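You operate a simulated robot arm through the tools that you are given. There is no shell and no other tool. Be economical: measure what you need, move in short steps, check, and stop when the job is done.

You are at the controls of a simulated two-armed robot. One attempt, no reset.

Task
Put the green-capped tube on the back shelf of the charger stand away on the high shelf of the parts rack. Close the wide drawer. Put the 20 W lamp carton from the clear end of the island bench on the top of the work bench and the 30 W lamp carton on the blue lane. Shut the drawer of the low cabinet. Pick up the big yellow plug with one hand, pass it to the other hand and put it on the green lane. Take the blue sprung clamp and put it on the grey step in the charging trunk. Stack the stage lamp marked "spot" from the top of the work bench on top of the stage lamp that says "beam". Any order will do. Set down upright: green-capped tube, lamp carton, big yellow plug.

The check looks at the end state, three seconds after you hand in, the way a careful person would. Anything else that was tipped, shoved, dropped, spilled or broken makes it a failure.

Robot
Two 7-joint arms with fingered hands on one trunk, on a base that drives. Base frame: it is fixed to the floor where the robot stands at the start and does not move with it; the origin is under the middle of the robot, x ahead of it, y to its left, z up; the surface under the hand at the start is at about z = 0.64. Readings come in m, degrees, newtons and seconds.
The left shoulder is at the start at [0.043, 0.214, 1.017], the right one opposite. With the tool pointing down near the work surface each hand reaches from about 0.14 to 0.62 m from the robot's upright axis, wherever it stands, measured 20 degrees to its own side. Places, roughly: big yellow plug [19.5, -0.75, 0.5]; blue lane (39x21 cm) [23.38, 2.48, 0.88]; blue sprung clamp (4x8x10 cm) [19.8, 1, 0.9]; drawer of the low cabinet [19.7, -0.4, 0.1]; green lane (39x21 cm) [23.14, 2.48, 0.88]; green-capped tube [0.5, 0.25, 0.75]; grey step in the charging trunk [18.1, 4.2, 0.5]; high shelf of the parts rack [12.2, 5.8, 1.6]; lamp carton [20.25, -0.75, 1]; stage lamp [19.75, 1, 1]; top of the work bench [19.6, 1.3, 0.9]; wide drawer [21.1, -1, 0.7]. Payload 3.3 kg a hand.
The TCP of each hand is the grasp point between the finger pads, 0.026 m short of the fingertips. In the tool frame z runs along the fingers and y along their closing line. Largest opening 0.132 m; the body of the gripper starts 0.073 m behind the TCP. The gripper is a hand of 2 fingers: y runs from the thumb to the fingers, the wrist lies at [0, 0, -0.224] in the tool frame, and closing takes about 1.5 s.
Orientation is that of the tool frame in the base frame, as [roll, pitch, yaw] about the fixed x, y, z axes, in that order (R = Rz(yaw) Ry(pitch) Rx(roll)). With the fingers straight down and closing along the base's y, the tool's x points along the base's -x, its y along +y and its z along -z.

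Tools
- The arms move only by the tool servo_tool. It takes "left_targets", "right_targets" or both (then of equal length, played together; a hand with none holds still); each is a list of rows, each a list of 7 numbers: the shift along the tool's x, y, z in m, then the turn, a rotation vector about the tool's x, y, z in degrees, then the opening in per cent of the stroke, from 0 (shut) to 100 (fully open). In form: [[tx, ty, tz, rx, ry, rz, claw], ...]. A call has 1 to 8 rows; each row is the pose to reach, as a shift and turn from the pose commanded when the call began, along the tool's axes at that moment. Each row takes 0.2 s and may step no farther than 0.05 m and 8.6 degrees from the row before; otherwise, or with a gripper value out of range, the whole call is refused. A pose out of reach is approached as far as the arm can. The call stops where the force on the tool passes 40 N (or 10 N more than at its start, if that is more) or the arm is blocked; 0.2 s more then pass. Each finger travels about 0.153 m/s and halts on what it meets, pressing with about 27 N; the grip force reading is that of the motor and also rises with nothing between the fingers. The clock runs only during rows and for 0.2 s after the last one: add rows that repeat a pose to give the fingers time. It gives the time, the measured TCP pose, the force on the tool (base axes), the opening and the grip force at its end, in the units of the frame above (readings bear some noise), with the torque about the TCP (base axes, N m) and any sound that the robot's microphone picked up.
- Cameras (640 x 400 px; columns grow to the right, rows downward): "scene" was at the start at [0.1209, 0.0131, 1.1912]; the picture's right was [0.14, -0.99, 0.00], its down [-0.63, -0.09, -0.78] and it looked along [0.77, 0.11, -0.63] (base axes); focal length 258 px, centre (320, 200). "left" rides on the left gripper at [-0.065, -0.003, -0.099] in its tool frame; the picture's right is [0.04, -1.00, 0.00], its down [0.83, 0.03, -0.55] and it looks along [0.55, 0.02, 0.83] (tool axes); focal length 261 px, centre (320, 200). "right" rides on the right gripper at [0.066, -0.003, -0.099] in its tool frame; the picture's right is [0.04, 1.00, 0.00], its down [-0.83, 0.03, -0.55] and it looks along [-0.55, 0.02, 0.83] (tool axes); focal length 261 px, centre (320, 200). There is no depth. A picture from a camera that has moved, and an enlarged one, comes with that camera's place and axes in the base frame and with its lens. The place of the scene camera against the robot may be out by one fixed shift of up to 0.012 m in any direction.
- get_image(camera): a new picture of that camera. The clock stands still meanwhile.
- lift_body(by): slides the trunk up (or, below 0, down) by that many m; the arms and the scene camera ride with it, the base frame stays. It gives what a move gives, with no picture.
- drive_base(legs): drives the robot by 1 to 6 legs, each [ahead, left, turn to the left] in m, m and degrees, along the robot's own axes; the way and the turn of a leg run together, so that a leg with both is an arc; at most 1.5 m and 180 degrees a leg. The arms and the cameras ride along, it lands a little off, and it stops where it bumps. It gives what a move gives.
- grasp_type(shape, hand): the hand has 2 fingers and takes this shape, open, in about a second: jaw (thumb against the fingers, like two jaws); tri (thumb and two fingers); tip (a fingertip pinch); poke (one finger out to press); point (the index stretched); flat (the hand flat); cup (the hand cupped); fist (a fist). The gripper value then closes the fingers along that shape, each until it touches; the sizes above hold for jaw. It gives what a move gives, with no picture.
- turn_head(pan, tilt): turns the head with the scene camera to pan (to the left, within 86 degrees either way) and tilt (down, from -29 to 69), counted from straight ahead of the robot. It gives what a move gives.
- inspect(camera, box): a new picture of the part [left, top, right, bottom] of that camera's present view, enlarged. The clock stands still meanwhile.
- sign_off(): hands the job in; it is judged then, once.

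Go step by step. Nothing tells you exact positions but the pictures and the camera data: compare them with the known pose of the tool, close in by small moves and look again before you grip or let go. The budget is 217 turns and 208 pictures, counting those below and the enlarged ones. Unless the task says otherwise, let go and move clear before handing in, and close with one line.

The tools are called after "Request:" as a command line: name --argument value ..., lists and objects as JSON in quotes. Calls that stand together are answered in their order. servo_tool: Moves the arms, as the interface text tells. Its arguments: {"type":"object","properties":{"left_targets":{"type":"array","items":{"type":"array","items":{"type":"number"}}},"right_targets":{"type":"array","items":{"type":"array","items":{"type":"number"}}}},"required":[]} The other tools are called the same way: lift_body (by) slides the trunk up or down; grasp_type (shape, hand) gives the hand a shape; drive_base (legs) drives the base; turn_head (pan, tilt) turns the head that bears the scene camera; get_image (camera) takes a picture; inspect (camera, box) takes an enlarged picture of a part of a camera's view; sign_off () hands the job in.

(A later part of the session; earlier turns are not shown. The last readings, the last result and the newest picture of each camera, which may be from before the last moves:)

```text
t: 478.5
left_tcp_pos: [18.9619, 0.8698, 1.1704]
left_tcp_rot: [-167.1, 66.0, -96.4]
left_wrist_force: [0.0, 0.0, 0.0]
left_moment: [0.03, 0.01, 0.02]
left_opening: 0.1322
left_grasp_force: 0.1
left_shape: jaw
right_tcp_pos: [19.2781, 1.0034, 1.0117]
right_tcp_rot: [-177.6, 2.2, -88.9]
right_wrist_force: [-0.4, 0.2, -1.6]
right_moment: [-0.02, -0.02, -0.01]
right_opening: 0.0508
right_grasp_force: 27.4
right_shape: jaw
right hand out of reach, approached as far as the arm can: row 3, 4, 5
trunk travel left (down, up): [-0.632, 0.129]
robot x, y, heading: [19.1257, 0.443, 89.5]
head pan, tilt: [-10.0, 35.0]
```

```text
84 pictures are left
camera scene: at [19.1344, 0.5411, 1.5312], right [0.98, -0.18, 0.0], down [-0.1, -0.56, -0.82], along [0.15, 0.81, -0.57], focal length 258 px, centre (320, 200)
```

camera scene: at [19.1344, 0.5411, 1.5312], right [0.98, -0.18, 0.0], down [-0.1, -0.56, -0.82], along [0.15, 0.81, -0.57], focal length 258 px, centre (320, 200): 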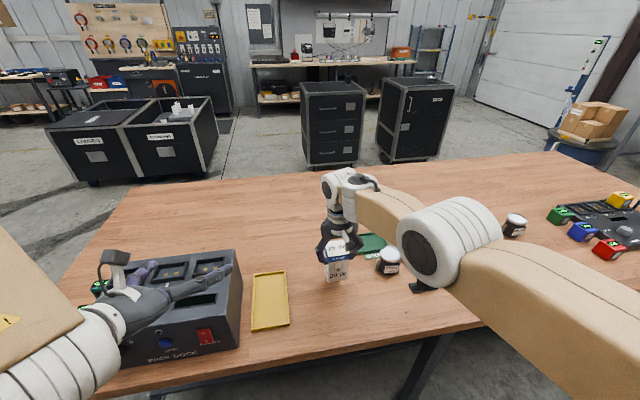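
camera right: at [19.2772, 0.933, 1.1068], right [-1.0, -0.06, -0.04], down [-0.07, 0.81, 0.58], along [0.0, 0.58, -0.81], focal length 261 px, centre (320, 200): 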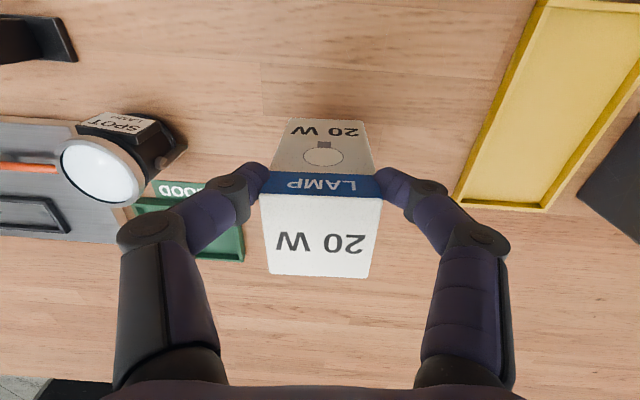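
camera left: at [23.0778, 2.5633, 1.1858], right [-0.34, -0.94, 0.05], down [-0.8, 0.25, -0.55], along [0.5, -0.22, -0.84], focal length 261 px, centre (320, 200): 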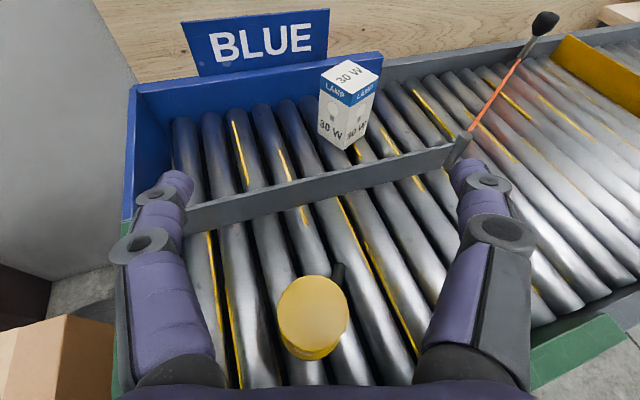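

Request:
lift_body --by -0.025

Request:
servo_tool --right_targets '[[0, 0, 0.003, 0, 2.2, 0, 0], [0, 0, 0.006, 0, 2.2, 0, 0], [0, 0, 0.009, 0, 2.2, 0, 0], [0, 0, 0.012, 0, 2.2, 0, 0]]'

```text
t: 479.2
left_tcp_pos: [18.9613, 0.8705, 1.1448]
left_tcp_rot: [-167.0, 66.0, -96.5]
left_wrist_force: [0.2, -0.4, -0.3]
left_moment: [0.02, -0.01, 0.0]
left_opening: 0.1319
left_grasp_force: 0.0
left_shape: jaw
right_tcp_pos: [19.2785, 1.001, 0.9843]
right_tcp_rot: [-177.5, 2.3, -88.9]
right_wrist_force: [0.1, -0.6, -0.6]
right_moment: [0.0, 0.02, -0.01]
right_opening: 0.0511
right_grasp_force: 27.3
right_shape: jaw
trunk travel left (down, up): [-0.607, 0.154]
robot x, y, heading: [19.1268, 0.444, 89.7]
head pan, tilt: [-10.0, 35.0]
```

```text
t: 480.2
left_tcp_pos: [18.9628, 0.8694, 1.1449]
left_tcp_rot: [-167.1, 66.1, -96.4]
left_wrist_force: [-0.6, -0.9, -0.6]
left_moment: [0.01, 0.01, -0.02]
left_opening: 0.132
left_grasp_force: 0.1
left_shape: jaw
right_tcp_pos: [19.2817, 0.9949, 0.9805]
right_tcp_rot: [-177.7, 0.0, -89.0]
right_wrist_force: [0.0, -0.4, -1.1]
right_moment: [-0.01, 0.0, -0.01]
right_opening: 0.051
right_grasp_force: 26.8
right_shape: jaw
right hand out of reach, approached as far as the arm can: row 1, 2, 3, 4
trunk travel left (down, up): [-0.607, 0.154]
robot x, y, heading: [19.1252, 0.4437, 89.4]
head pan, tilt: [-10.0, 35.0]
```

Request:
lift_body --by -0.008

Request:
lift_body --by -0.006

Request:
get_image --camera "right"

```text
t: 480.8
left_tcp_pos: [18.9635, 0.8702, 1.1372]
left_tcp_rot: [-167.1, 66.0, -96.3]
left_wrist_force: [-0.1, -0.4, 0.9]
left_moment: [0.01, -0.01, -0.01]
left_opening: 0.1317
left_grasp_force: 0.0
left_shape: jaw
right_tcp_pos: [19.283, 0.9935, 0.9721]
right_tcp_rot: [-177.6, 0.0, -89.0]
right_wrist_force: [-0.2, 0.7, -1.2]
right_moment: [-0.02, 0.01, 0.0]
right_opening: 0.051
right_grasp_force: 26.8
right_shape: jaw
trunk travel left (down, up): [-0.599, 0.162]
robot x, y, heading: [19.1238, 0.4401, 89.7]
head pan, tilt: [-10.0, 35.0]
```

```text
t: 481.3
left_tcp_pos: [18.9632, 0.8695, 1.131]
left_tcp_rot: [-167.0, 66.1, -96.4]
left_wrist_force: [0.3, 0.2, -0.8]
left_moment: [0.01, 0.01, 0.02]
left_opening: 0.132
left_grasp_force: 0.1
left_shape: jaw
right_tcp_pos: [19.2829, 0.9939, 0.9661]
right_tcp_rot: [-177.6, 0.0, -89.0]
right_wrist_force: [-0.9, 0.6, 0.3]
right_moment: [-0.03, 0.02, 0.01]
right_opening: 0.0512
right_grasp_force: 26.9
right_shape: jaw
trunk travel left (down, up): [-0.593, 0.168]
robot x, y, heading: [19.1237, 0.4425, 89.4]
head pan, tilt: [-10.0, 35.0]
```

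```text
83 pictures are left
camera right: at [19.2814, 0.928, 1.0651], right [-1.0, -0.06, -0.04], down [-0.07, 0.83, 0.55], along [0.0, 0.55, -0.83], focal length 261 px, centre (320, 200)
```

right: 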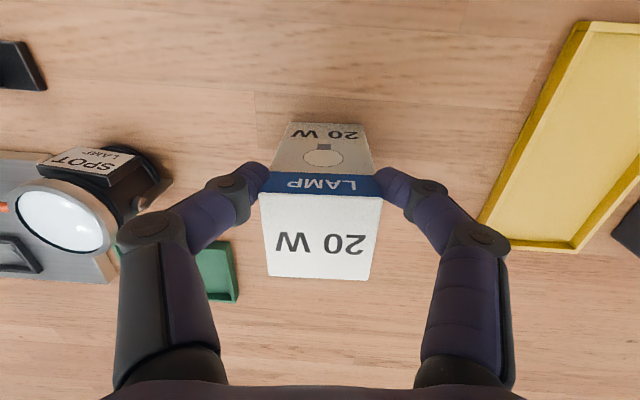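

Request:
lift_body --by -0.005

Request:
lift_body --by -0.004

```text
t: 481.9
left_tcp_pos: [18.9637, 0.869, 1.1265]
left_tcp_rot: [-167.1, 66.0, -96.4]
left_wrist_force: [0.2, -0.2, -0.1]
left_moment: [0.02, -0.02, 0.01]
left_opening: 0.1318
left_grasp_force: 0.1
left_shape: jaw
right_tcp_pos: [19.2825, 0.9934, 0.963]
right_tcp_rot: [-177.5, 0.2, -89.0]
right_wrist_force: [1.0, -1.8, 20.4]
right_moment: [0.0, -0.12, 0.02]
right_opening: 0.0513
right_grasp_force: 27.3
right_shape: jaw
trunk travel left (down, up): [-0.588, 0.173]
robot x, y, heading: [19.1278, 0.4453, 89.7]
head pan, tilt: [-10.0, 35.0]
```

```text
t: 482.4
left_tcp_pos: [18.963, 0.8677, 1.1239]
left_tcp_rot: [-167.1, 66.0, -96.3]
left_wrist_force: [0.0, 0.3, -1.0]
left_moment: [0.0, 0.02, 0.04]
left_opening: 0.132
left_grasp_force: 0.0
left_shape: jaw
right_tcp_pos: [19.2814, 0.9936, 0.9607]
right_tcp_rot: [-177.5, 0.6, -89.0]
right_wrist_force: [1.3, 0.7, 40.0]
right_moment: [0.04, -0.22, -0.01]
right_opening: 0.0529
right_grasp_force: 27.0
right_shape: jaw
trunk travel left (down, up): [-0.584, 0.177]
robot x, y, heading: [19.1273, 0.4421, 89.4]
head pan, tilt: [-10.0, 35.0]
```

In contact; ease off and release.

Request:
lift_body --by 0.006

Request:
servo_tool --right_targets '[[0, 0, 0, 0, 0, 0, 45], [0, 0, 0, 0, 0, 0, 60], [0, 0, 0, 0, 0, 0, 65], [0, 0, 0, 0, 0, 0, 65], [0, 0, -0.03, 0, 0, 0, 65], [0, 0, -0.07, 0, 0, 0, 65], [0, 0, -0.11, 0, 0, 0, 65], [0, 0, -0.15, 0, 0, 0, 70]]'

Request:
get_image --camera "right"

```text
t: 483.0
left_tcp_pos: [18.9613, 0.8687, 1.1276]
left_tcp_rot: [-167.0, 66.1, -96.3]
left_wrist_force: [0.1, 0.1, 0.3]
left_moment: [0.01, 0.0, 0.02]
left_opening: 0.1319
left_grasp_force: 0.1
left_shape: jaw
right_tcp_pos: [19.2825, 0.9915, 0.963]
right_tcp_rot: [-177.6, -0.2, -89.0]
right_wrist_force: [-1.3, 0.4, 15.2]
right_moment: [0.03, -0.03, -0.03]
right_opening: 0.0528
right_grasp_force: 27.0
right_shape: jaw
trunk travel left (down, up): [-0.59, 0.171]
robot x, y, heading: [19.1264, 0.4426, 89.9]
head pan, tilt: [-10.0, 35.0]
```

```text
t: 484.8
left_tcp_pos: [18.9627, 0.8697, 1.1286]
left_tcp_rot: [-167.1, 66.1, -96.3]
left_wrist_force: [-0.3, 0.7, -0.6]
left_moment: [0.0, 0.0, -0.01]
left_opening: 0.1319
left_grasp_force: 0.1
left_shape: jaw
right_tcp_pos: [19.276, 0.995, 1.1126]
right_tcp_rot: [-177.5, 0.0, -89.0]
right_wrist_force: [0.1, -0.1, 0.6]
right_moment: [0.01, 0.01, 0.0]
right_opening: 0.0921
right_grasp_force: 0.0
right_shape: jaw
trunk travel left (down, up): [-0.59, 0.171]
robot x, y, heading: [19.1272, 0.4436, 89.6]
head pan, tilt: [-10.0, 35.0]
```

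```text
82 pictures are left
camera right: at [19.2749, 0.93, 1.2112], right [-1.0, -0.06, -0.04], down [-0.07, 0.83, 0.55], along [0.0, 0.55, -0.83], focal length 261 px, centre (320, 200)
```

right: 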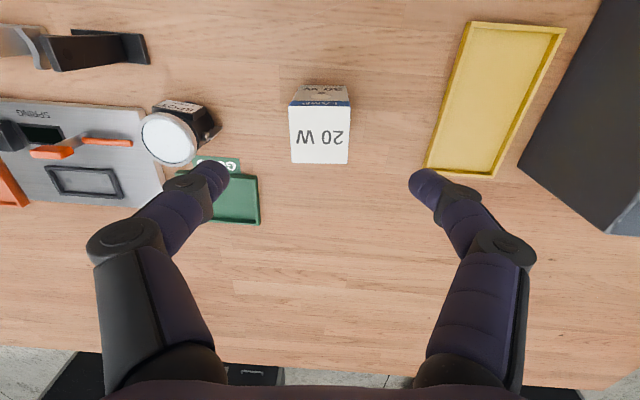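

The 20 W carton stands. I back up and shift right to view the lamps and clamps.

Request:
drive_base --legs '[[-0.25, 0, 0], [0, -0.5, 0]]'

Request:
turn_head --pan 0 --tilt 35

Request:
get_image --camera "scene"

Request:
get_image --camera "right"

```text
t: 489.1
left_tcp_pos: [19.4633, 0.6106, 1.1294]
left_tcp_rot: [-167.2, 66.0, -97.0]
left_wrist_force: [0.8, 0.1, -0.7]
left_moment: [-0.02, -0.02, 0.02]
left_opening: 0.1319
left_grasp_force: 0.1
left_shape: jaw
right_tcp_pos: [19.777, 0.7332, 1.1109]
right_tcp_rot: [-177.6, 0.1, -89.6]
right_wrist_force: [-0.7, 0.3, 0.3]
right_moment: [-0.01, -0.01, 0.0]
right_opening: 0.0921
right_grasp_force: 0.0
right_shape: jaw
trunk travel left (down, up): [-0.59, 0.171]
robot x, y, heading: [19.6219, 0.177, 88.8]
head pan, tilt: [-10.0, 35.0]
```

```text
t: 489.9
left_tcp_pos: [19.4624, 0.6096, 1.1279]
left_tcp_rot: [-167.1, 66.0, -96.9]
left_wrist_force: [0.5, 0.0, -0.7]
left_moment: [0.0, 0.01, 0.0]
left_opening: 0.1321
left_grasp_force: 0.0
left_shape: jaw
right_tcp_pos: [19.7781, 0.7324, 1.1101]
right_tcp_rot: [-177.6, 0.0, -89.6]
right_wrist_force: [0.0, -0.7, 0.1]
right_moment: [0.01, 0.0, 0.01]
right_opening: 0.0919
right_grasp_force: 0.2
right_shape: jaw
trunk travel left (down, up): [-0.59, 0.171]
robot x, y, heading: [19.624, 0.1827, 88.8]
head pan, tilt: [0.0, 35.0]
```

```text
81 pictures are left
camera scene: at [19.6155, 0.2819, 1.4892], right [1.0, -0.02, 0.0], down [-0.01, -0.57, -0.82], along [0.01, 0.82, -0.57], focal length 258 px, centre (320, 200)
```

scene: 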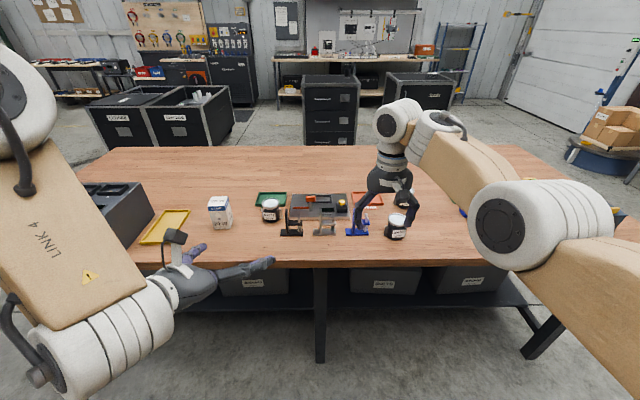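

```text
80 pictures are left
camera right: at [19.7758, 0.6672, 1.2106], right [-1.0, -0.05, -0.04], down [-0.06, 0.83, 0.55], along [0.01, 0.55, -0.83], focal length 261 px, centre (320, 200)
```

right: 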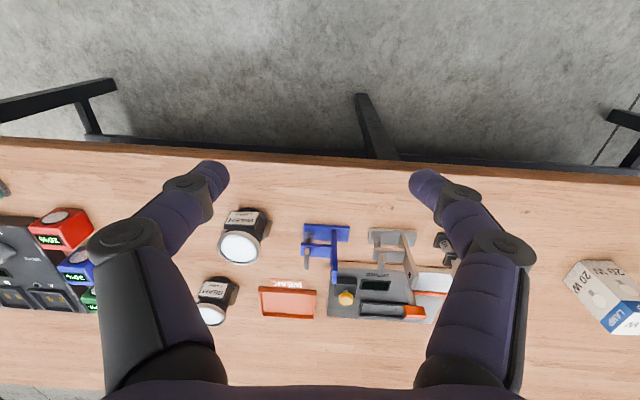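

Request:
inspect --camera "scene" --box '[190, 170, 430, 270]'

Request:
inspect --camera "right" --box '[180, 180, 480, 340]'

```text
2.67 times, centred on (310, 220) of scene
camera zoom: at [19.6155, 0.2819, 1.4892], right [1.0, -0.02, 0.0], down [-0.01, -0.57, -0.82], along [0.01, 0.82, -0.57], focal length 689 px, centre (347, 147)
```

zoom: 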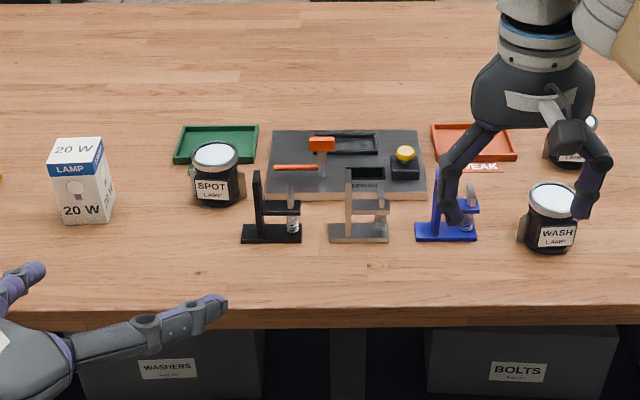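

```text
2.13 times, centred on (330, 260) of right
camera zoom: at [19.7758, 0.6672, 1.2106], right [-1.0, -0.05, -0.04], down [-0.06, 0.83, 0.55], along [0.01, 0.55, -0.83], focal length 556 px, centre (299, 72)
```

zoom: 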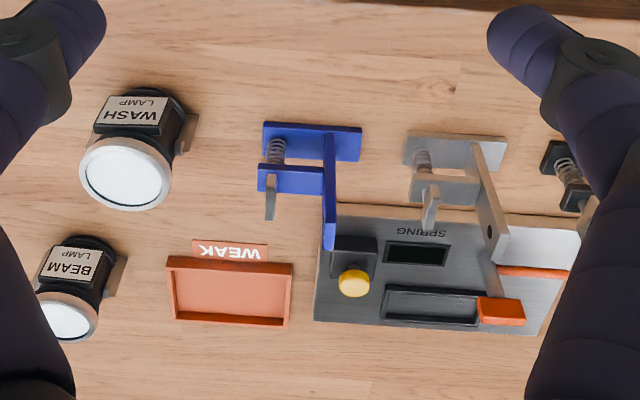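

SPOT at ≈(19.442, 1.04), BEAM at ≈(19.96, 1.09), WASH at (19.89, 0.95); the blue clamp near (19.73, 0.97). I move the right hand over SPOT for a closer look.

Request:
drive_base --legs '[[0, 0.33, 1], [0.27, 0, 0]]'

Request:
get_image --camera "right"

Request:
inspect --camera "right" --box '[240, 80, 420, 240]'

```text
t: 493.5
left_tcp_pos: [19.1343, 0.8861, 1.1271]
left_tcp_rot: [-167.1, 65.9, -96.2]
left_wrist_force: [0.2, -0.6, 0.2]
left_moment: [0.0, 0.0, -0.03]
left_opening: 0.1318
left_grasp_force: 0.1
left_shape: jaw
right_tcp_pos: [19.4469, 1.0124, 1.1101]
right_tcp_rot: [-177.6, -0.1, -88.8]
right_wrist_force: [0.2, -0.4, 0.2]
right_moment: [-0.01, 0.02, -0.01]
right_opening: 0.0921
right_grasp_force: 0.0
right_shape: jaw
trunk travel left (down, up): [-0.59, 0.171]
robot x, y, heading: [19.3011, 0.4576, 90.0]
head pan, tilt: [0.0, 35.0]
```

```text
77 pictures are left
camera right: at [19.4461, 0.9481, 1.2101], right [-1.0, -0.06, -0.04], down [-0.08, 0.83, 0.55], along [0.0, 0.55, -0.83], focal length 261 px, centre (320, 200)
```

right: 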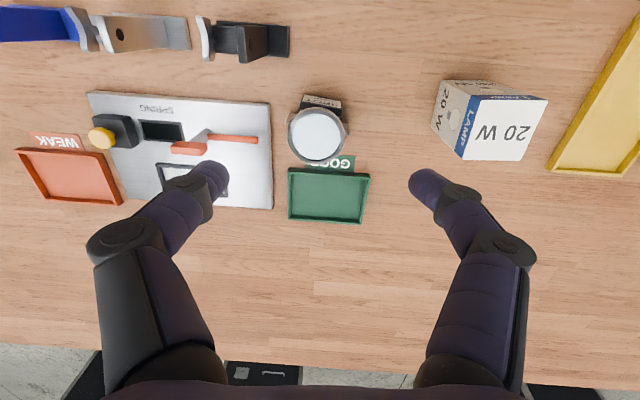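

```text
2.50 times, centred on (330, 160) of right
camera zoom: at [19.4461, 0.9481, 1.2101], right [-1.0, -0.06, -0.04], down [-0.08, 0.83, 0.55], along [0.0, 0.55, -0.83], focal length 652 px, centre (295, 300)
```

zoom: 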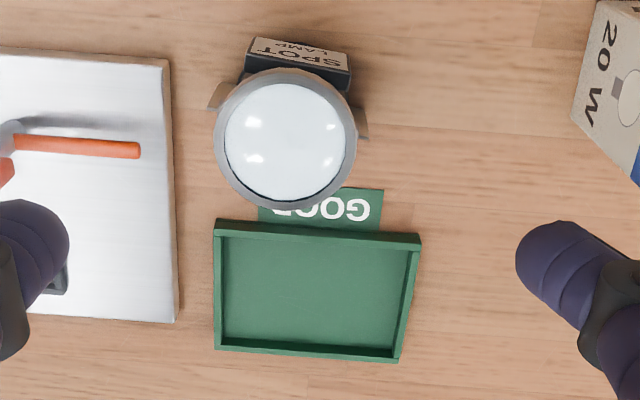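

Seen from above, the lamp's rim can be gripped along x; its top is at z≈0.93, and the tester plate is 2.5 cm to its right. I narrow the opening, align and lower partway.

Request:
servo_tool --right_targets '[[-0.02, -0.004, 0, 0, 0, 0, 66], [-0.037, -0.009, 0.02, 0, 0, 0, 62], [-0.037, -0.009, 0.06, 0, 0, 0, 62], [-0.037, -0.009, 0.1, 0, 0, 0, 62], [-0.037, -0.009, 0.12, 0, 0, 0, 62], [-0.037, -0.009, 0.12, 0, 0, 0, 62]]'

Request:
get_image --camera "right"

```text
t: 494.9
left_tcp_pos: [19.1343, 0.8864, 1.1276]
left_tcp_rot: [-167.1, 65.9, -96.1]
left_wrist_force: [-0.1, 0.5, -0.1]
left_moment: [-0.01, -0.02, -0.02]
left_opening: 0.1322
left_grasp_force: 0.0
left_shape: jaw
right_tcp_pos: [19.4661, 1.0235, 1.0155]
right_tcp_rot: [-177.6, 0.0, -88.7]
right_wrist_force: [-1.0, -0.8, -0.2]
right_moment: [0.0, -0.04, 0.04]
right_opening: 0.082
right_grasp_force: 0.2
right_shape: jaw
right hand out of reach, approached as far as the arm can: row 1, 2, 3, 4, 5, 6
trunk travel left (down, up): [-0.59, 0.171]
robot x, y, heading: [19.3001, 0.456, 89.7]
head pan, tilt: [0.0, 35.0]
```

```text
75 pictures are left
camera right: at [19.4655, 0.9576, 1.1148], right [-1.0, -0.06, -0.04], down [-0.08, 0.83, 0.55], along [0.0, 0.55, -0.83], focal length 261 px, centre (320, 200)
```

right: 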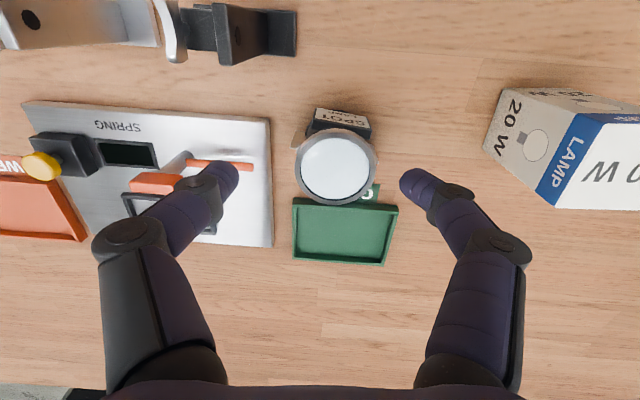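

Request:
drive_base --legs '[[0.03, 0, 0.3]]'

Request:
lift_body --by -0.05

Request:
get_image --camera "right"

```text
t: 495.8
left_tcp_pos: [19.1311, 0.9144, 1.1282]
left_tcp_rot: [-167.1, 65.9, -95.8]
left_wrist_force: [-0.8, 0.7, 0.1]
left_moment: [0.02, 0.01, -0.01]
left_opening: 0.132
left_grasp_force: 0.2
left_shape: jaw
right_tcp_pos: [19.4619, 1.0539, 1.0137]
right_tcp_rot: [-177.7, -0.2, -88.4]
right_wrist_force: [0.1, 0.3, -0.1]
right_moment: [-0.05, 0.04, -0.01]
right_opening: 0.0824
right_grasp_force: 0.0
right_shape: jaw
trunk travel left (down, up): [-0.59, 0.171]
robot x, y, heading: [19.3011, 0.4868, 90.0]
head pan, tilt: [0.0, 35.0]
```

```text
t: 496.7
left_tcp_pos: [19.1309, 0.9121, 1.0776]
left_tcp_rot: [-167.1, 66.0, -95.8]
left_wrist_force: [-0.1, -0.1, -0.3]
left_moment: [-0.01, -0.04, 0.0]
left_opening: 0.1322
left_grasp_force: 0.1
left_shape: jaw
right_tcp_pos: [19.4639, 1.0522, 0.9657]
right_tcp_rot: [-177.6, 0.0, -88.5]
right_wrist_force: [-0.1, -0.3, 0.5]
right_moment: [0.0, 0.0, -0.01]
right_opening: 0.0822
right_grasp_force: 0.0
right_shape: jaw
trunk travel left (down, up): [-0.54, 0.221]
robot x, y, heading: [19.2988, 0.482, 90.1]
head pan, tilt: [0.0, 35.0]
```

```text
74 pictures are left
camera right: at [19.4624, 0.9868, 1.0651], right [-1.0, -0.07, -0.04], down [-0.08, 0.83, 0.55], along [0.0, 0.55, -0.83], focal length 261 px, centre (320, 200)
```

right: 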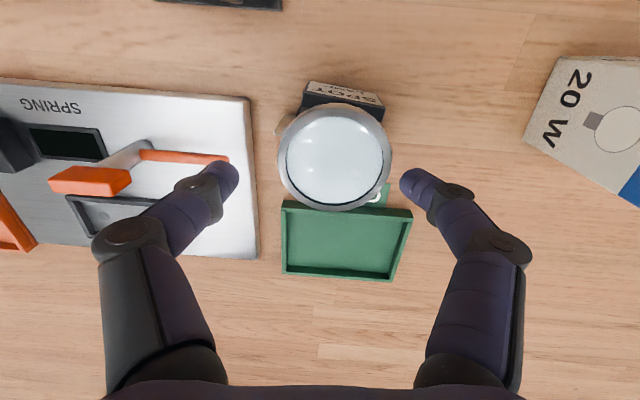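

Request:
servo_tool --right_targets '[[0.003, 0.005, 0, 0, 0, 0, 62], [0.006, 0.009, 0.01, 0, 0, 0, 60], [0.006, 0.009, 0.022, 0, 0, 0, 60], [0.006, 0.009, 0.027, 0, 0, 0, 60]]'

Request:
get_image --camera "right"

```text
t: 497.7
left_tcp_pos: [19.1319, 0.9122, 1.0787]
left_tcp_rot: [-167.1, 66.0, -95.8]
left_wrist_force: [-0.3, -0.1, -0.9]
left_moment: [0.0, -0.02, -0.02]
left_opening: 0.1321
left_grasp_force: 0.0
left_shape: jaw
right_tcp_pos: [19.4539, 1.0451, 0.9389]
right_tcp_rot: [-177.6, 0.1, -88.4]
right_wrist_force: [0.5, -0.2, 0.2]
right_moment: [0.02, 0.02, 0.01]
right_opening: 0.0798
right_grasp_force: 0.1
right_shape: jaw
trunk travel left (down, up): [-0.54, 0.221]
robot x, y, heading: [19.2981, 0.4868, 90.3]
head pan, tilt: [0.0, 35.0]
```

```text
73 pictures are left
camera right: at [19.4538, 0.9797, 1.0379], right [-1.0, -0.07, -0.04], down [-0.08, 0.83, 0.55], along [0.0, 0.55, -0.83], focal length 261 px, centre (320, 200)
```

right: 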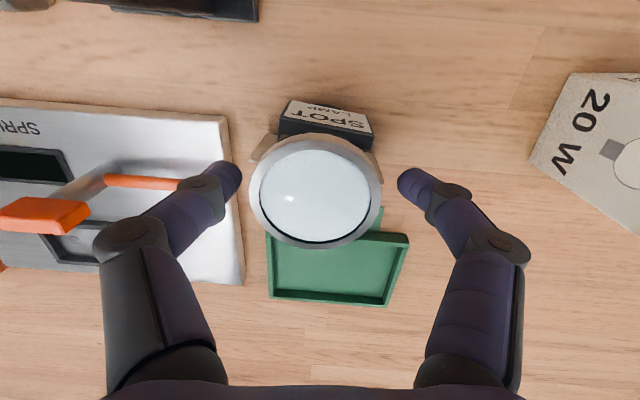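

Request:
servo_tool --right_targets '[[0, 0, 0.002, 0, 0, 0, 50], [0, 0, 0.008, 0, 0, 0, 50], [0, 0, 0.008, 0, 0, 0, 20], [0, 0, 0.008, 0, 0, 0, 0], [0, 0, 0.008, 0, 0, 0, 0], [0, 0, 0.008, 0, 0, 0, 0]]'

Request:
get_image --camera "right"

```text
t: 499.1
left_tcp_pos: [19.1309, 0.9115, 1.0781]
left_tcp_rot: [-167.1, 65.9, -95.7]
left_wrist_force: [0.5, -0.5, -0.2]
left_moment: [-0.03, -0.02, 0.05]
left_opening: 0.132
left_grasp_force: 0.0
left_shape: jaw
right_tcp_pos: [19.4548, 1.0462, 0.932]
right_tcp_rot: [-177.6, 0.0, -88.4]
right_wrist_force: [-0.1, 0.8, 0.5]
right_moment: [-0.03, 0.04, 0.01]
right_opening: 0.0486
right_grasp_force: 27.2
right_shape: jaw
trunk travel left (down, up): [-0.54, 0.221]
robot x, y, heading: [19.3005, 0.4883, 90.1]
head pan, tilt: [0.0, 35.0]
```

```text
72 pictures are left
camera right: at [19.4549, 0.9805, 1.0302], right [-1.0, -0.07, -0.04], down [-0.08, 0.83, 0.55], along [0.0, 0.55, -0.83], focal length 261 px, centre (320, 200)
```

right: 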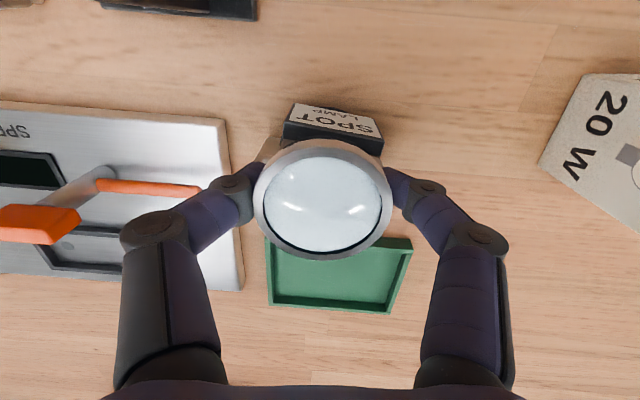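

Gripped around the body. Lift and go to BEAM.

Request:
lift_body --by 0.15

Request:
drive_base --legs '[[-0.12, 0, 0], [0, -0.48, 0]]'

Request:
get_image --camera "right"

Request:
get_image --camera "scene"

```text
t: 500.8
left_tcp_pos: [19.132, 0.913, 1.2266]
left_tcp_rot: [-167.1, 65.9, -95.8]
left_wrist_force: [1.0, 0.7, -0.4]
left_moment: [0.02, 0.01, 0.0]
left_opening: 0.1318
left_grasp_force: 0.1
left_shape: jaw
right_tcp_pos: [19.4559, 1.0454, 1.0819]
right_tcp_rot: [-177.6, 0.2, -88.3]
right_wrist_force: [-0.4, 0.0, -2.8]
right_moment: [-0.02, 0.0, -0.01]
right_opening: 0.0485
right_grasp_force: 27.1
right_shape: jaw
trunk travel left (down, up): [-0.69, 0.071]
robot x, y, heading: [19.3, 0.4855, 90.0]
head pan, tilt: [0.0, 35.0]
```

```text
t: 504.6
left_tcp_pos: [19.6162, 0.797, 1.2276]
left_tcp_rot: [-167.2, 65.9, -95.7]
left_wrist_force: [1.0, 0.1, 0.5]
left_moment: [0.02, -0.01, 0.01]
left_opening: 0.1318
left_grasp_force: 0.0
left_shape: jaw
right_tcp_pos: [19.9417, 0.9302, 1.0811]
right_tcp_rot: [-177.6, 0.1, -88.2]
right_wrist_force: [0.2, -0.7, -3.0]
right_moment: [-0.03, -0.01, 0.01]
right_opening: 0.0486
right_grasp_force: 27.2
right_shape: jaw
trunk travel left (down, up): [-0.69, 0.071]
robot x, y, heading: [19.7882, 0.3736, 90.5]
head pan, tilt: [0.0, 35.0]
```

```text
71 pictures are left
camera right: at [19.9408, 0.864, 1.1798], right [-1.0, -0.07, -0.04], down [-0.08, 0.83, 0.55], along [-0.01, 0.55, -0.83], focal length 261 px, centre (320, 200)
```

right: 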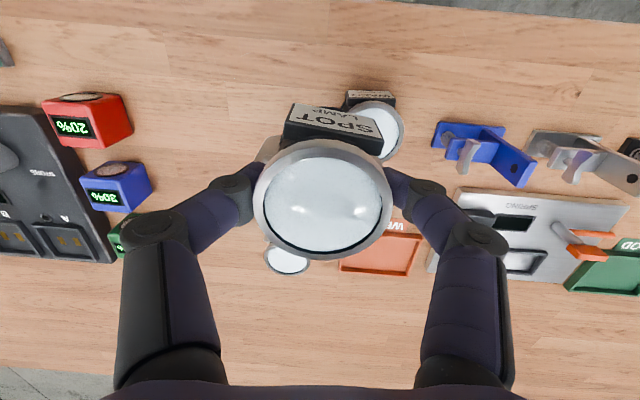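

```text
70 pictures are left
camera scene: at [19.7779, 0.4709, 1.5892], right [1.0, 0.01, 0.0], down [0.0, -0.57, -0.82], along [-0.01, 0.82, -0.57], focal length 258 px, centre (320, 200)
```

scene: 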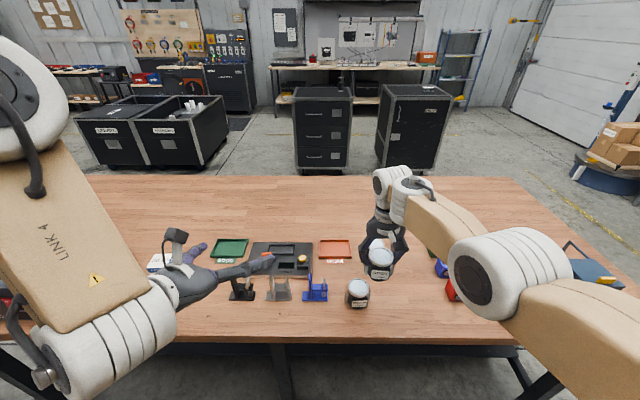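

BEAM is hidden behind the held lamp. I shift left 0.1 m to see it beside the lamp.

Request:
drive_base --legs '[[0, 0.1, 0]]'

Request:
get_image --camera "right"

Request:
inspect --camera "scene" --box '[320, 210, 480, 320]'

```text
t: 505.7
left_tcp_pos: [19.5144, 0.7951, 1.2287]
left_tcp_rot: [-167.0, 66.1, -95.3]
left_wrist_force: [0.4, -0.2, -0.3]
left_moment: [-0.01, 0.01, 0.0]
left_opening: 0.1317
left_grasp_force: 0.1
left_shape: jaw
right_tcp_pos: [19.8376, 0.929, 1.0816]
right_tcp_rot: [-177.6, 0.1, -88.1]
right_wrist_force: [-0.2, 0.1, -2.6]
right_moment: [0.01, 0.02, -0.01]
right_opening: 0.0486
right_grasp_force: 26.7
right_shape: jaw
trunk travel left (down, up): [-0.69, 0.071]
robot x, y, heading: [19.6817, 0.3679, 90.5]
head pan, tilt: [0.0, 35.0]
```

```text
69 pictures are left
camera right: at [19.8373, 0.8635, 1.18], right [-1.0, -0.07, -0.04], down [-0.08, 0.83, 0.55], along [-0.01, 0.55, -0.83], focal length 261 px, centre (320, 200)
```

right: 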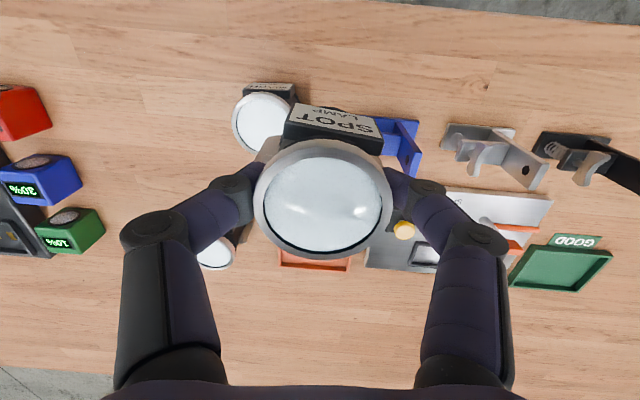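

```text
3.64 times, centred on (400, 265) of scene
camera zoom: at [19.6744, 0.4702, 1.5892], right [1.0, 0.01, 0.0], down [0.01, -0.57, -0.82], along [-0.01, 0.82, -0.57], focal length 940 px, centre (29, -36)
```

zoom: 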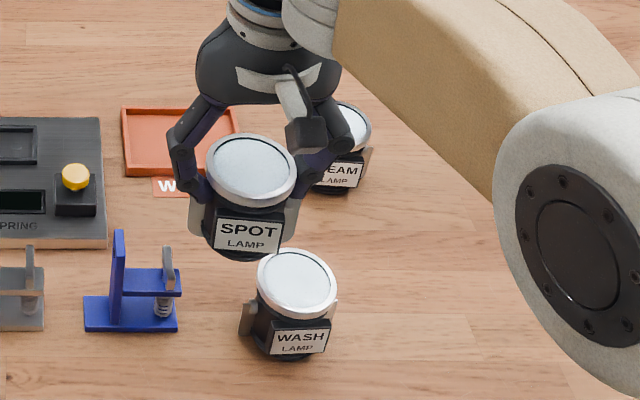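

Request:
drive_base --legs '[[0, 0.12, 0]]'

Request:
inspect --camera "right" --box '[60, 60, 300, 300]'

Request:
inspect --camera "scene" --box '[360, 200, 520, 320]'

```text
t: 506.9
left_tcp_pos: [19.3968, 0.7942, 1.2277]
left_tcp_rot: [-167.0, 66.0, -95.4]
left_wrist_force: [-0.2, 0.7, 0.0]
left_moment: [0.01, -0.01, -0.03]
left_opening: 0.1319
left_grasp_force: 0.0
left_shape: jaw
right_tcp_pos: [19.7204, 0.9293, 1.0799]
right_tcp_rot: [-177.6, 0.0, -88.0]
right_wrist_force: [-0.1, -0.2, -1.2]
right_moment: [-0.04, -0.04, 0.0]
right_opening: 0.0483
right_grasp_force: 27.0
right_shape: jaw
trunk travel left (down, up): [-0.69, 0.071]
robot x, y, heading: [19.5657, 0.3666, 90.5]
head pan, tilt: [0.0, 35.0]
```

```text
1.67 times, centred on (180, 180) of right
camera zoom: at [19.7203, 0.8629, 1.1799], right [-1.0, -0.08, -0.04], down [-0.09, 0.83, 0.55], along [-0.01, 0.55, -0.83], focal length 434 px, centre (553, 233)
```

zoom: 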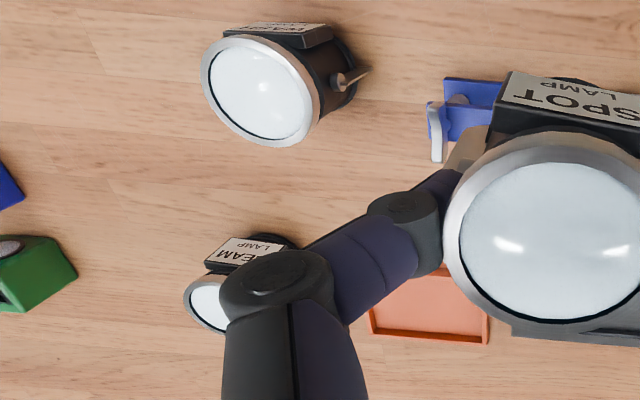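

```text
3.33 times, centred on (440, 260) of scene
camera zoom: at [19.5587, 0.4691, 1.5892], right [1.0, 0.01, 0.0], down [0.01, -0.57, -0.82], along [-0.01, 0.82, -0.57], focal length 862 px, centre (-80, 0)
```

zoom: 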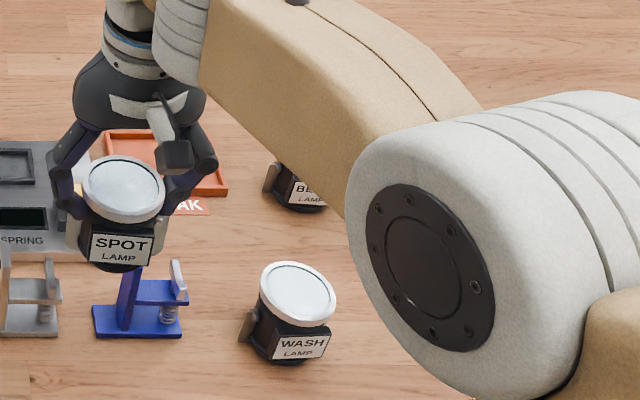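

BEAM is ≈(19.967, 1.105) but partly occluded. I shift right so the left camera can see it clearly.

Request:
drive_base --legs '[[0, -0.34, -0.5]]'

Request:
get_image --camera "left"

Request:
get_image --camera "right"

```text
t: 509.2
left_tcp_pos: [19.7485, 0.7973, 1.2285]
left_tcp_rot: [-167.2, 65.9, -95.5]
left_wrist_force: [0.7, 0.9, 0.4]
left_moment: [-0.01, 0.04, -0.01]
left_opening: 0.1319
left_grasp_force: 0.0
left_shape: jaw
right_tcp_pos: [20.0725, 0.9321, 1.0809]
right_tcp_rot: [-177.6, 0.0, -88.0]
right_wrist_force: [0.2, -0.7, -3.0]
right_moment: [-0.03, 0.02, 0.02]
right_opening: 0.0485
right_grasp_force: 27.2
right_shape: jaw
trunk travel left (down, up): [-0.69, 0.071]
robot x, y, heading: [19.921, 0.3725, 90.6]
head pan, tilt: [0.0, 35.0]
```

```text
65 pictures are left
camera left: at [19.7247, 0.7388, 1.3283], right [0.95, -0.31, 0.05], down [-0.23, -0.81, -0.54], along [0.21, 0.5, -0.84], focal length 261 px, centre (320, 200)
```

left: 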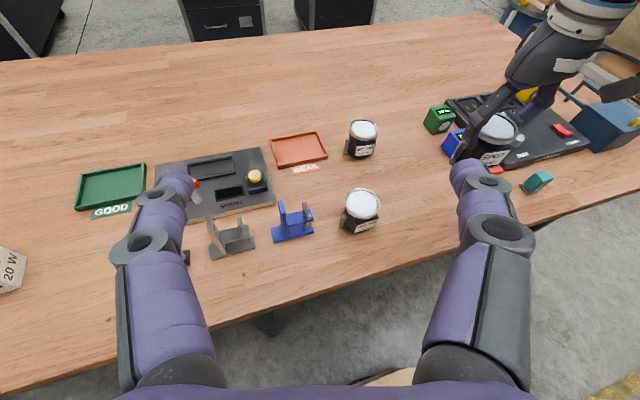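

```text
64 pictures are left
camera right: at [20.0724, 0.8666, 1.1798], right [-1.0, -0.08, -0.04], down [-0.09, 0.83, 0.55], along [-0.01, 0.55, -0.83], focal length 261 px, centre (320, 200)
```

right: 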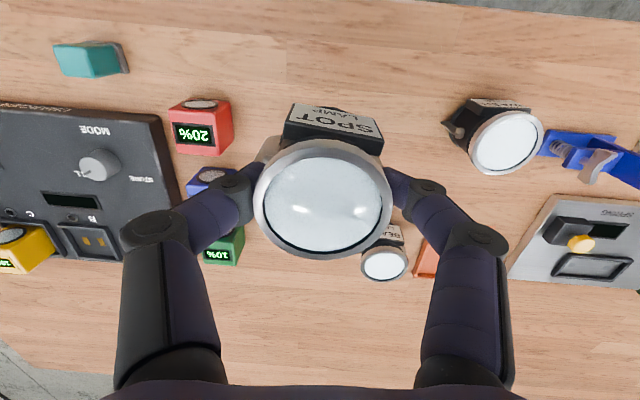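

Triangulated BEAM: (19.973, 1.127), top ≈0.93. I position the held SPOT above it.

Request:
drive_base --legs '[[0, 0.1, -0.6], [0.185, 0, 0]]'

Request:
get_image --camera "left"

Request:
get_image --camera "right"

```text
t: 511.5
left_tcp_pos: [19.6519, 0.9827, 1.2274]
left_tcp_rot: [-167.1, 65.9, -96.0]
left_wrist_force: [-0.9, 0.3, 0.3]
left_moment: [0.01, 0.03, 0.0]
left_opening: 0.132
left_grasp_force: 0.0
left_shape: jaw
right_tcp_pos: [19.9756, 1.1124, 1.0807]
right_tcp_rot: [-177.6, 0.1, -88.6]
right_wrist_force: [0.0, 0.4, -2.4]
right_moment: [-0.05, -0.02, 0.01]
right_opening: 0.0481
right_grasp_force: 26.7
right_shape: jaw
trunk travel left (down, up): [-0.69, 0.071]
robot x, y, heading: [19.8196, 0.5543, 89.8]
head pan, tilt: [0.0, 35.0]
```

```text
63 pictures are left
camera left: at [19.6263, 0.923, 1.3277], right [0.95, -0.32, 0.05], down [-0.24, -0.8, -0.54], along [0.22, 0.5, -0.84], focal length 261 px, centre (320, 200)
```

left: 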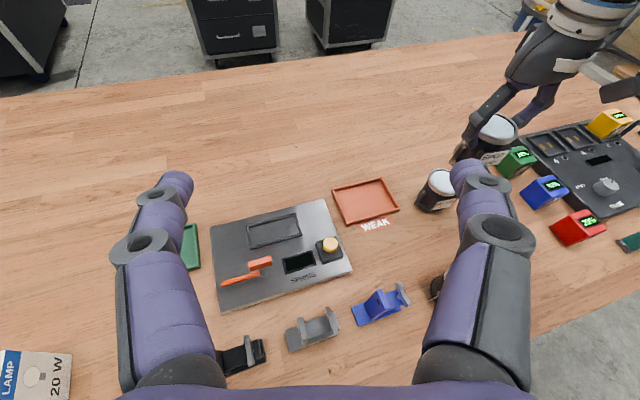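

```text
62 pictures are left
camera right: at [19.9756, 1.0468, 1.1793], right [-1.0, -0.07, -0.04], down [-0.08, 0.83, 0.55], along [0.0, 0.55, -0.83], focal length 261 px, centre (320, 200)
```

right: 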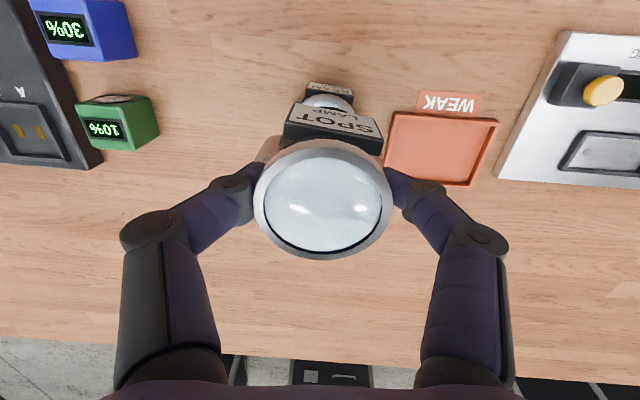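

BEAM's position is confirmed from both cameras. Fine-align and lower.

Request:
servo_tool --right_targets '[[-0.008, 0.002, 0, 0, 0, 0, 0], [-0.015, 0.003, 0, 0, 0, 0, 0], [-0.015, 0.003, 0, 0, 0, 0, 0]]'

Request:
lift_body --by -0.08

Request:
get_image --camera "right"

Request:
inspect --camera "left" --box '[380, 60, 600, 260]'

```text
t: 512.3
left_tcp_pos: [19.6512, 0.981, 1.2286]
left_tcp_rot: [-167.1, 66.0, -96.0]
left_wrist_force: [0.9, 0.7, -0.6]
left_moment: [0.04, 0.0, -0.02]
left_opening: 0.1318
left_grasp_force: 0.1
left_shape: jaw
right_tcp_pos: [19.9793, 1.1124, 1.0839]
right_tcp_rot: [-177.5, 0.0, -88.6]
right_wrist_force: [0.0, -0.2, -2.0]
right_moment: [0.02, -0.02, -0.01]
right_opening: 0.0483
right_grasp_force: 26.6
right_shape: jaw
right hand out of reach, approached as far as the arm can: row 1, 2, 3
trunk travel left (down, up): [-0.69, 0.071]
robot x, y, heading: [19.8217, 0.5543, 89.7]
head pan, tilt: [0.0, 35.0]
```

```text
t: 513.4
left_tcp_pos: [19.6521, 0.9803, 1.1473]
left_tcp_rot: [-167.1, 66.0, -96.1]
left_wrist_force: [-1.1, 0.7, 0.0]
left_moment: [0.0, 0.04, 0.01]
left_opening: 0.1321
left_grasp_force: 0.2
left_shape: jaw
right_tcp_pos: [19.9789, 1.1124, 1.0045]
right_tcp_rot: [-177.6, 0.1, -88.6]
right_wrist_force: [0.4, -1.5, 5.2]
right_moment: [-0.05, 0.13, 0.01]
right_opening: 0.0488
right_grasp_force: 26.8
right_shape: jaw
trunk travel left (down, up): [-0.61, 0.151]
robot x, y, heading: [19.8153, 0.5582, 89.9]
head pan, tilt: [0.0, 35.0]
```

```text
61 pictures are left
camera right: at [19.9771, 1.0467, 1.1031], right [-1.0, -0.07, -0.04], down [-0.08, 0.83, 0.55], along [0.0, 0.55, -0.83], focal length 261 px, centre (320, 200)
```

right: 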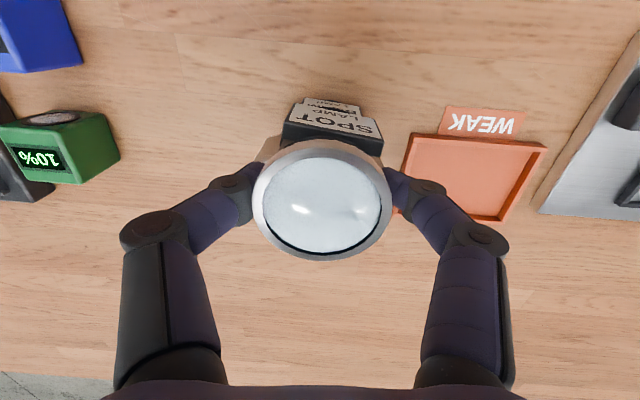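

```text
2.00 times, centred on (490, 160) of left
camera zoom: at [19.6265, 0.9211, 1.2484], right [0.95, -0.32, 0.05], down [-0.24, -0.8, -0.54], along [0.22, 0.5, -0.84], focal length 521 px, centre (-20, 280)
```

zoom: 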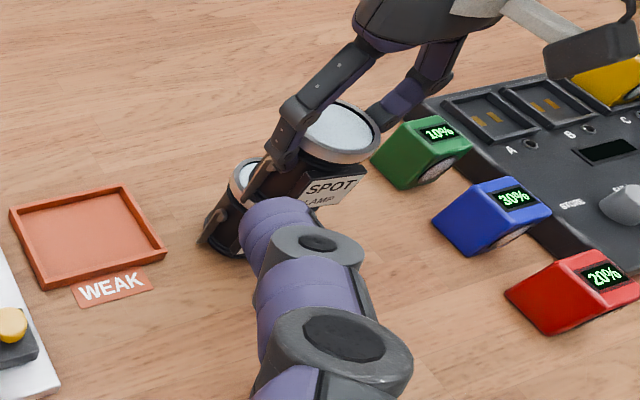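

The SPOT's base already touches BEAM (5 N) about 1.5 cm short in y. I lift a little, correct forward and left, and lower again.

Request:
lift_body --by 0.02

Request:
drive_base --legs '[[0.014, 0.006, 0]]'

Request:
get_image --camera "left"

Request:
inspect --camera "scene" --box '[310, 190, 470, 310]'

```text
t: 514.1
left_tcp_pos: [19.6513, 0.9801, 1.1688]
left_tcp_rot: [-167.0, 66.1, -95.9]
left_wrist_force: [1.3, -0.5, -0.7]
left_moment: [-0.02, 0.0, 0.0]
left_opening: 0.1318
left_grasp_force: 0.1
left_shape: jaw
right_tcp_pos: [19.9781, 1.1132, 1.0227]
right_tcp_rot: [-177.6, -0.1, -88.6]
right_wrist_force: [0.5, -0.7, -2.4]
right_moment: [-0.02, 0.03, -0.01]
right_opening: 0.0485
right_grasp_force: 26.9
right_shape: jaw
trunk travel left (down, up): [-0.63, 0.131]
robot x, y, heading: [19.8184, 0.5535, 90.2]
head pan, tilt: [0.0, 35.0]
```

```text
t: 514.9
left_tcp_pos: [19.645, 0.9948, 1.1677]
left_tcp_rot: [-167.0, 65.9, -96.0]
left_wrist_force: [-0.4, -0.1, -0.4]
left_moment: [0.05, -0.03, -0.04]
left_opening: 0.132
left_grasp_force: 0.0
left_shape: jaw
right_tcp_pos: [19.971, 1.1263, 1.023]
right_tcp_rot: [-177.6, 0.0, -88.6]
right_wrist_force: [-0.2, -0.7, -2.8]
right_moment: [0.0, -0.03, 0.01]
right_opening: 0.0486
right_grasp_force: 26.3
right_shape: jaw
trunk travel left (down, up): [-0.63, 0.131]
robot x, y, heading: [19.8105, 0.5663, 89.9]
head pan, tilt: [0.0, 35.0]
```

```text
59 pictures are left
camera left: at [19.6202, 0.9357, 1.268], right [0.95, -0.32, 0.05], down [-0.24, -0.8, -0.54], along [0.22, 0.5, -0.84], focal length 261 px, centre (320, 200)
```

left: 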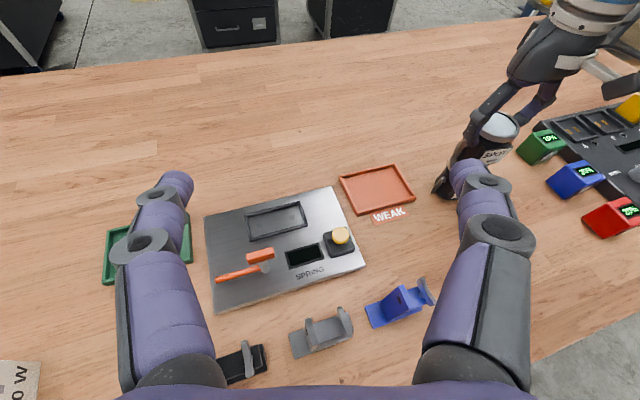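

```text
3.33 times, centred on (390, 250) of scene
camera zoom: at [19.8035, 0.6686, 1.5292], right [1.0, 0.0, 0.0], down [0.0, -0.57, -0.82], along [0.0, 0.82, -0.57], focal length 862 px, centre (87, 33)
```

zoom: 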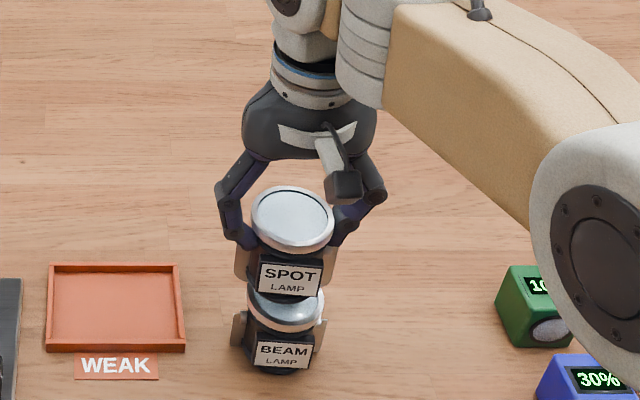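

Seen from the front, SPOT is directly above BEAM; it needs ≈+6 mm in x. Correct, then lower to contact.

Request:
servo_tool --right_targets '[[0.001, -0.004, 0, 0, 0, 0, 0], [0.002, -0.007, 0, 0, 0, 0, 0], [0.002, -0.007, 0, 0, 0, 0, 0]]'

Request:
lift_body --by -0.017

Request:
inspect --camera "scene" --box '[310, 190, 470, 310]'

```text
t: 515.7
left_tcp_pos: [19.6464, 0.9937, 1.1689]
left_tcp_rot: [-167.1, 66.0, -95.9]
left_wrist_force: [-0.2, 0.5, 0.3]
left_moment: [-0.01, 0.02, 0.01]
left_opening: 0.1321
left_grasp_force: 0.1
left_shape: jaw
right_tcp_pos: [19.9779, 1.1235, 1.0233]
right_tcp_rot: [-177.6, 0.0, -88.7]
right_wrist_force: [-0.4, 0.0, -2.4]
right_moment: [0.0, 0.01, 0.01]
right_opening: 0.0485
right_grasp_force: 26.6
right_shape: jaw
trunk travel left (down, up): [-0.63, 0.131]
robot x, y, heading: [19.8126, 0.5664, 90.2]
head pan, tilt: [0.0, 35.0]
```

```text
t: 516.3
left_tcp_pos: [19.6457, 0.995, 1.1518]
left_tcp_rot: [-167.0, 66.0, -96.2]
left_wrist_force: [0.7, -0.3, -0.5]
left_moment: [-0.01, -0.03, -0.02]
left_opening: 0.1318
left_grasp_force: 0.0
left_shape: jaw
right_tcp_pos: [19.9782, 1.1243, 1.0062]
right_tcp_rot: [-177.7, 0.1, -88.6]
right_wrist_force: [1.0, 0.3, -2.6]
right_moment: [0.01, 0.0, -0.04]
right_opening: 0.0485
right_grasp_force: 27.0
right_shape: jaw
trunk travel left (down, up): [-0.613, 0.148]
robot x, y, heading: [19.811, 0.5684, 90.1]
head pan, tilt: [0.0, 35.0]
```

```text
3.33 times, centred on (390, 250) of scene
camera zoom: at [19.8038, 0.6682, 1.5122], right [1.0, 0.0, 0.0], down [0.0, -0.57, -0.82], along [0.0, 0.82, -0.57], focal length 862 px, centre (87, 33)
```

zoom: 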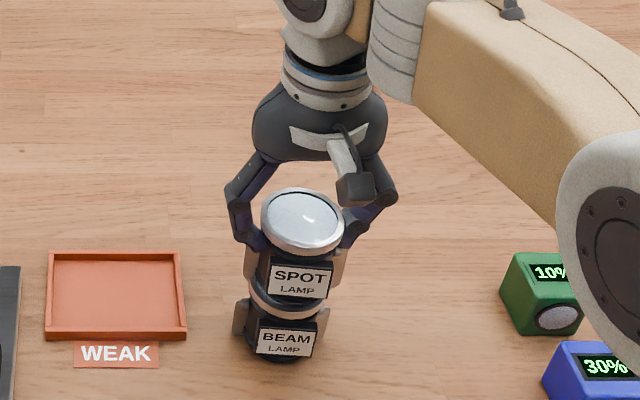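

Request:
lift_body --by -0.005

Request:
lift_body --by -0.003

```text
t: 516.9
left_tcp_pos: [19.6453, 0.9928, 1.147]
left_tcp_rot: [-167.1, 66.0, -96.0]
left_wrist_force: [-0.5, -0.2, -0.3]
left_moment: [0.06, 0.01, -0.02]
left_opening: 0.1318
left_grasp_force: 0.1
left_shape: jaw
right_tcp_pos: [19.978, 1.1239, 1.0038]
right_tcp_rot: [-177.6, 0.3, -88.6]
right_wrist_force: [1.2, -0.8, 14.5]
right_moment: [-0.07, 0.1, 0.0]
right_opening: 0.0488
right_grasp_force: 27.3
right_shape: jaw
trunk travel left (down, up): [-0.608, 0.153]
robot x, y, heading: [19.8118, 0.5669, 90.0]
head pan, tilt: [0.0, 35.0]
```

```text
t: 517.4
left_tcp_pos: [19.6448, 0.9918, 1.1445]
left_tcp_rot: [-166.9, 66.1, -95.9]
left_wrist_force: [-0.8, 0.2, 0.0]
left_moment: [-0.01, 0.03, -0.02]
left_opening: 0.1319
left_grasp_force: 0.0
left_shape: jaw
right_tcp_pos: [19.9773, 1.1255, 1.002]
right_tcp_rot: [-177.6, 0.4, -88.6]
right_wrist_force: [1.4, 2.3, 29.8]
right_moment: [0.02, -0.08, -0.01]
right_opening: 0.0498
right_grasp_force: 26.9
right_shape: jaw
trunk travel left (down, up): [-0.605, 0.156]
robot x, y, heading: [19.8097, 0.5701, 89.9]
head pan, tilt: [0.0, 35.0]
```

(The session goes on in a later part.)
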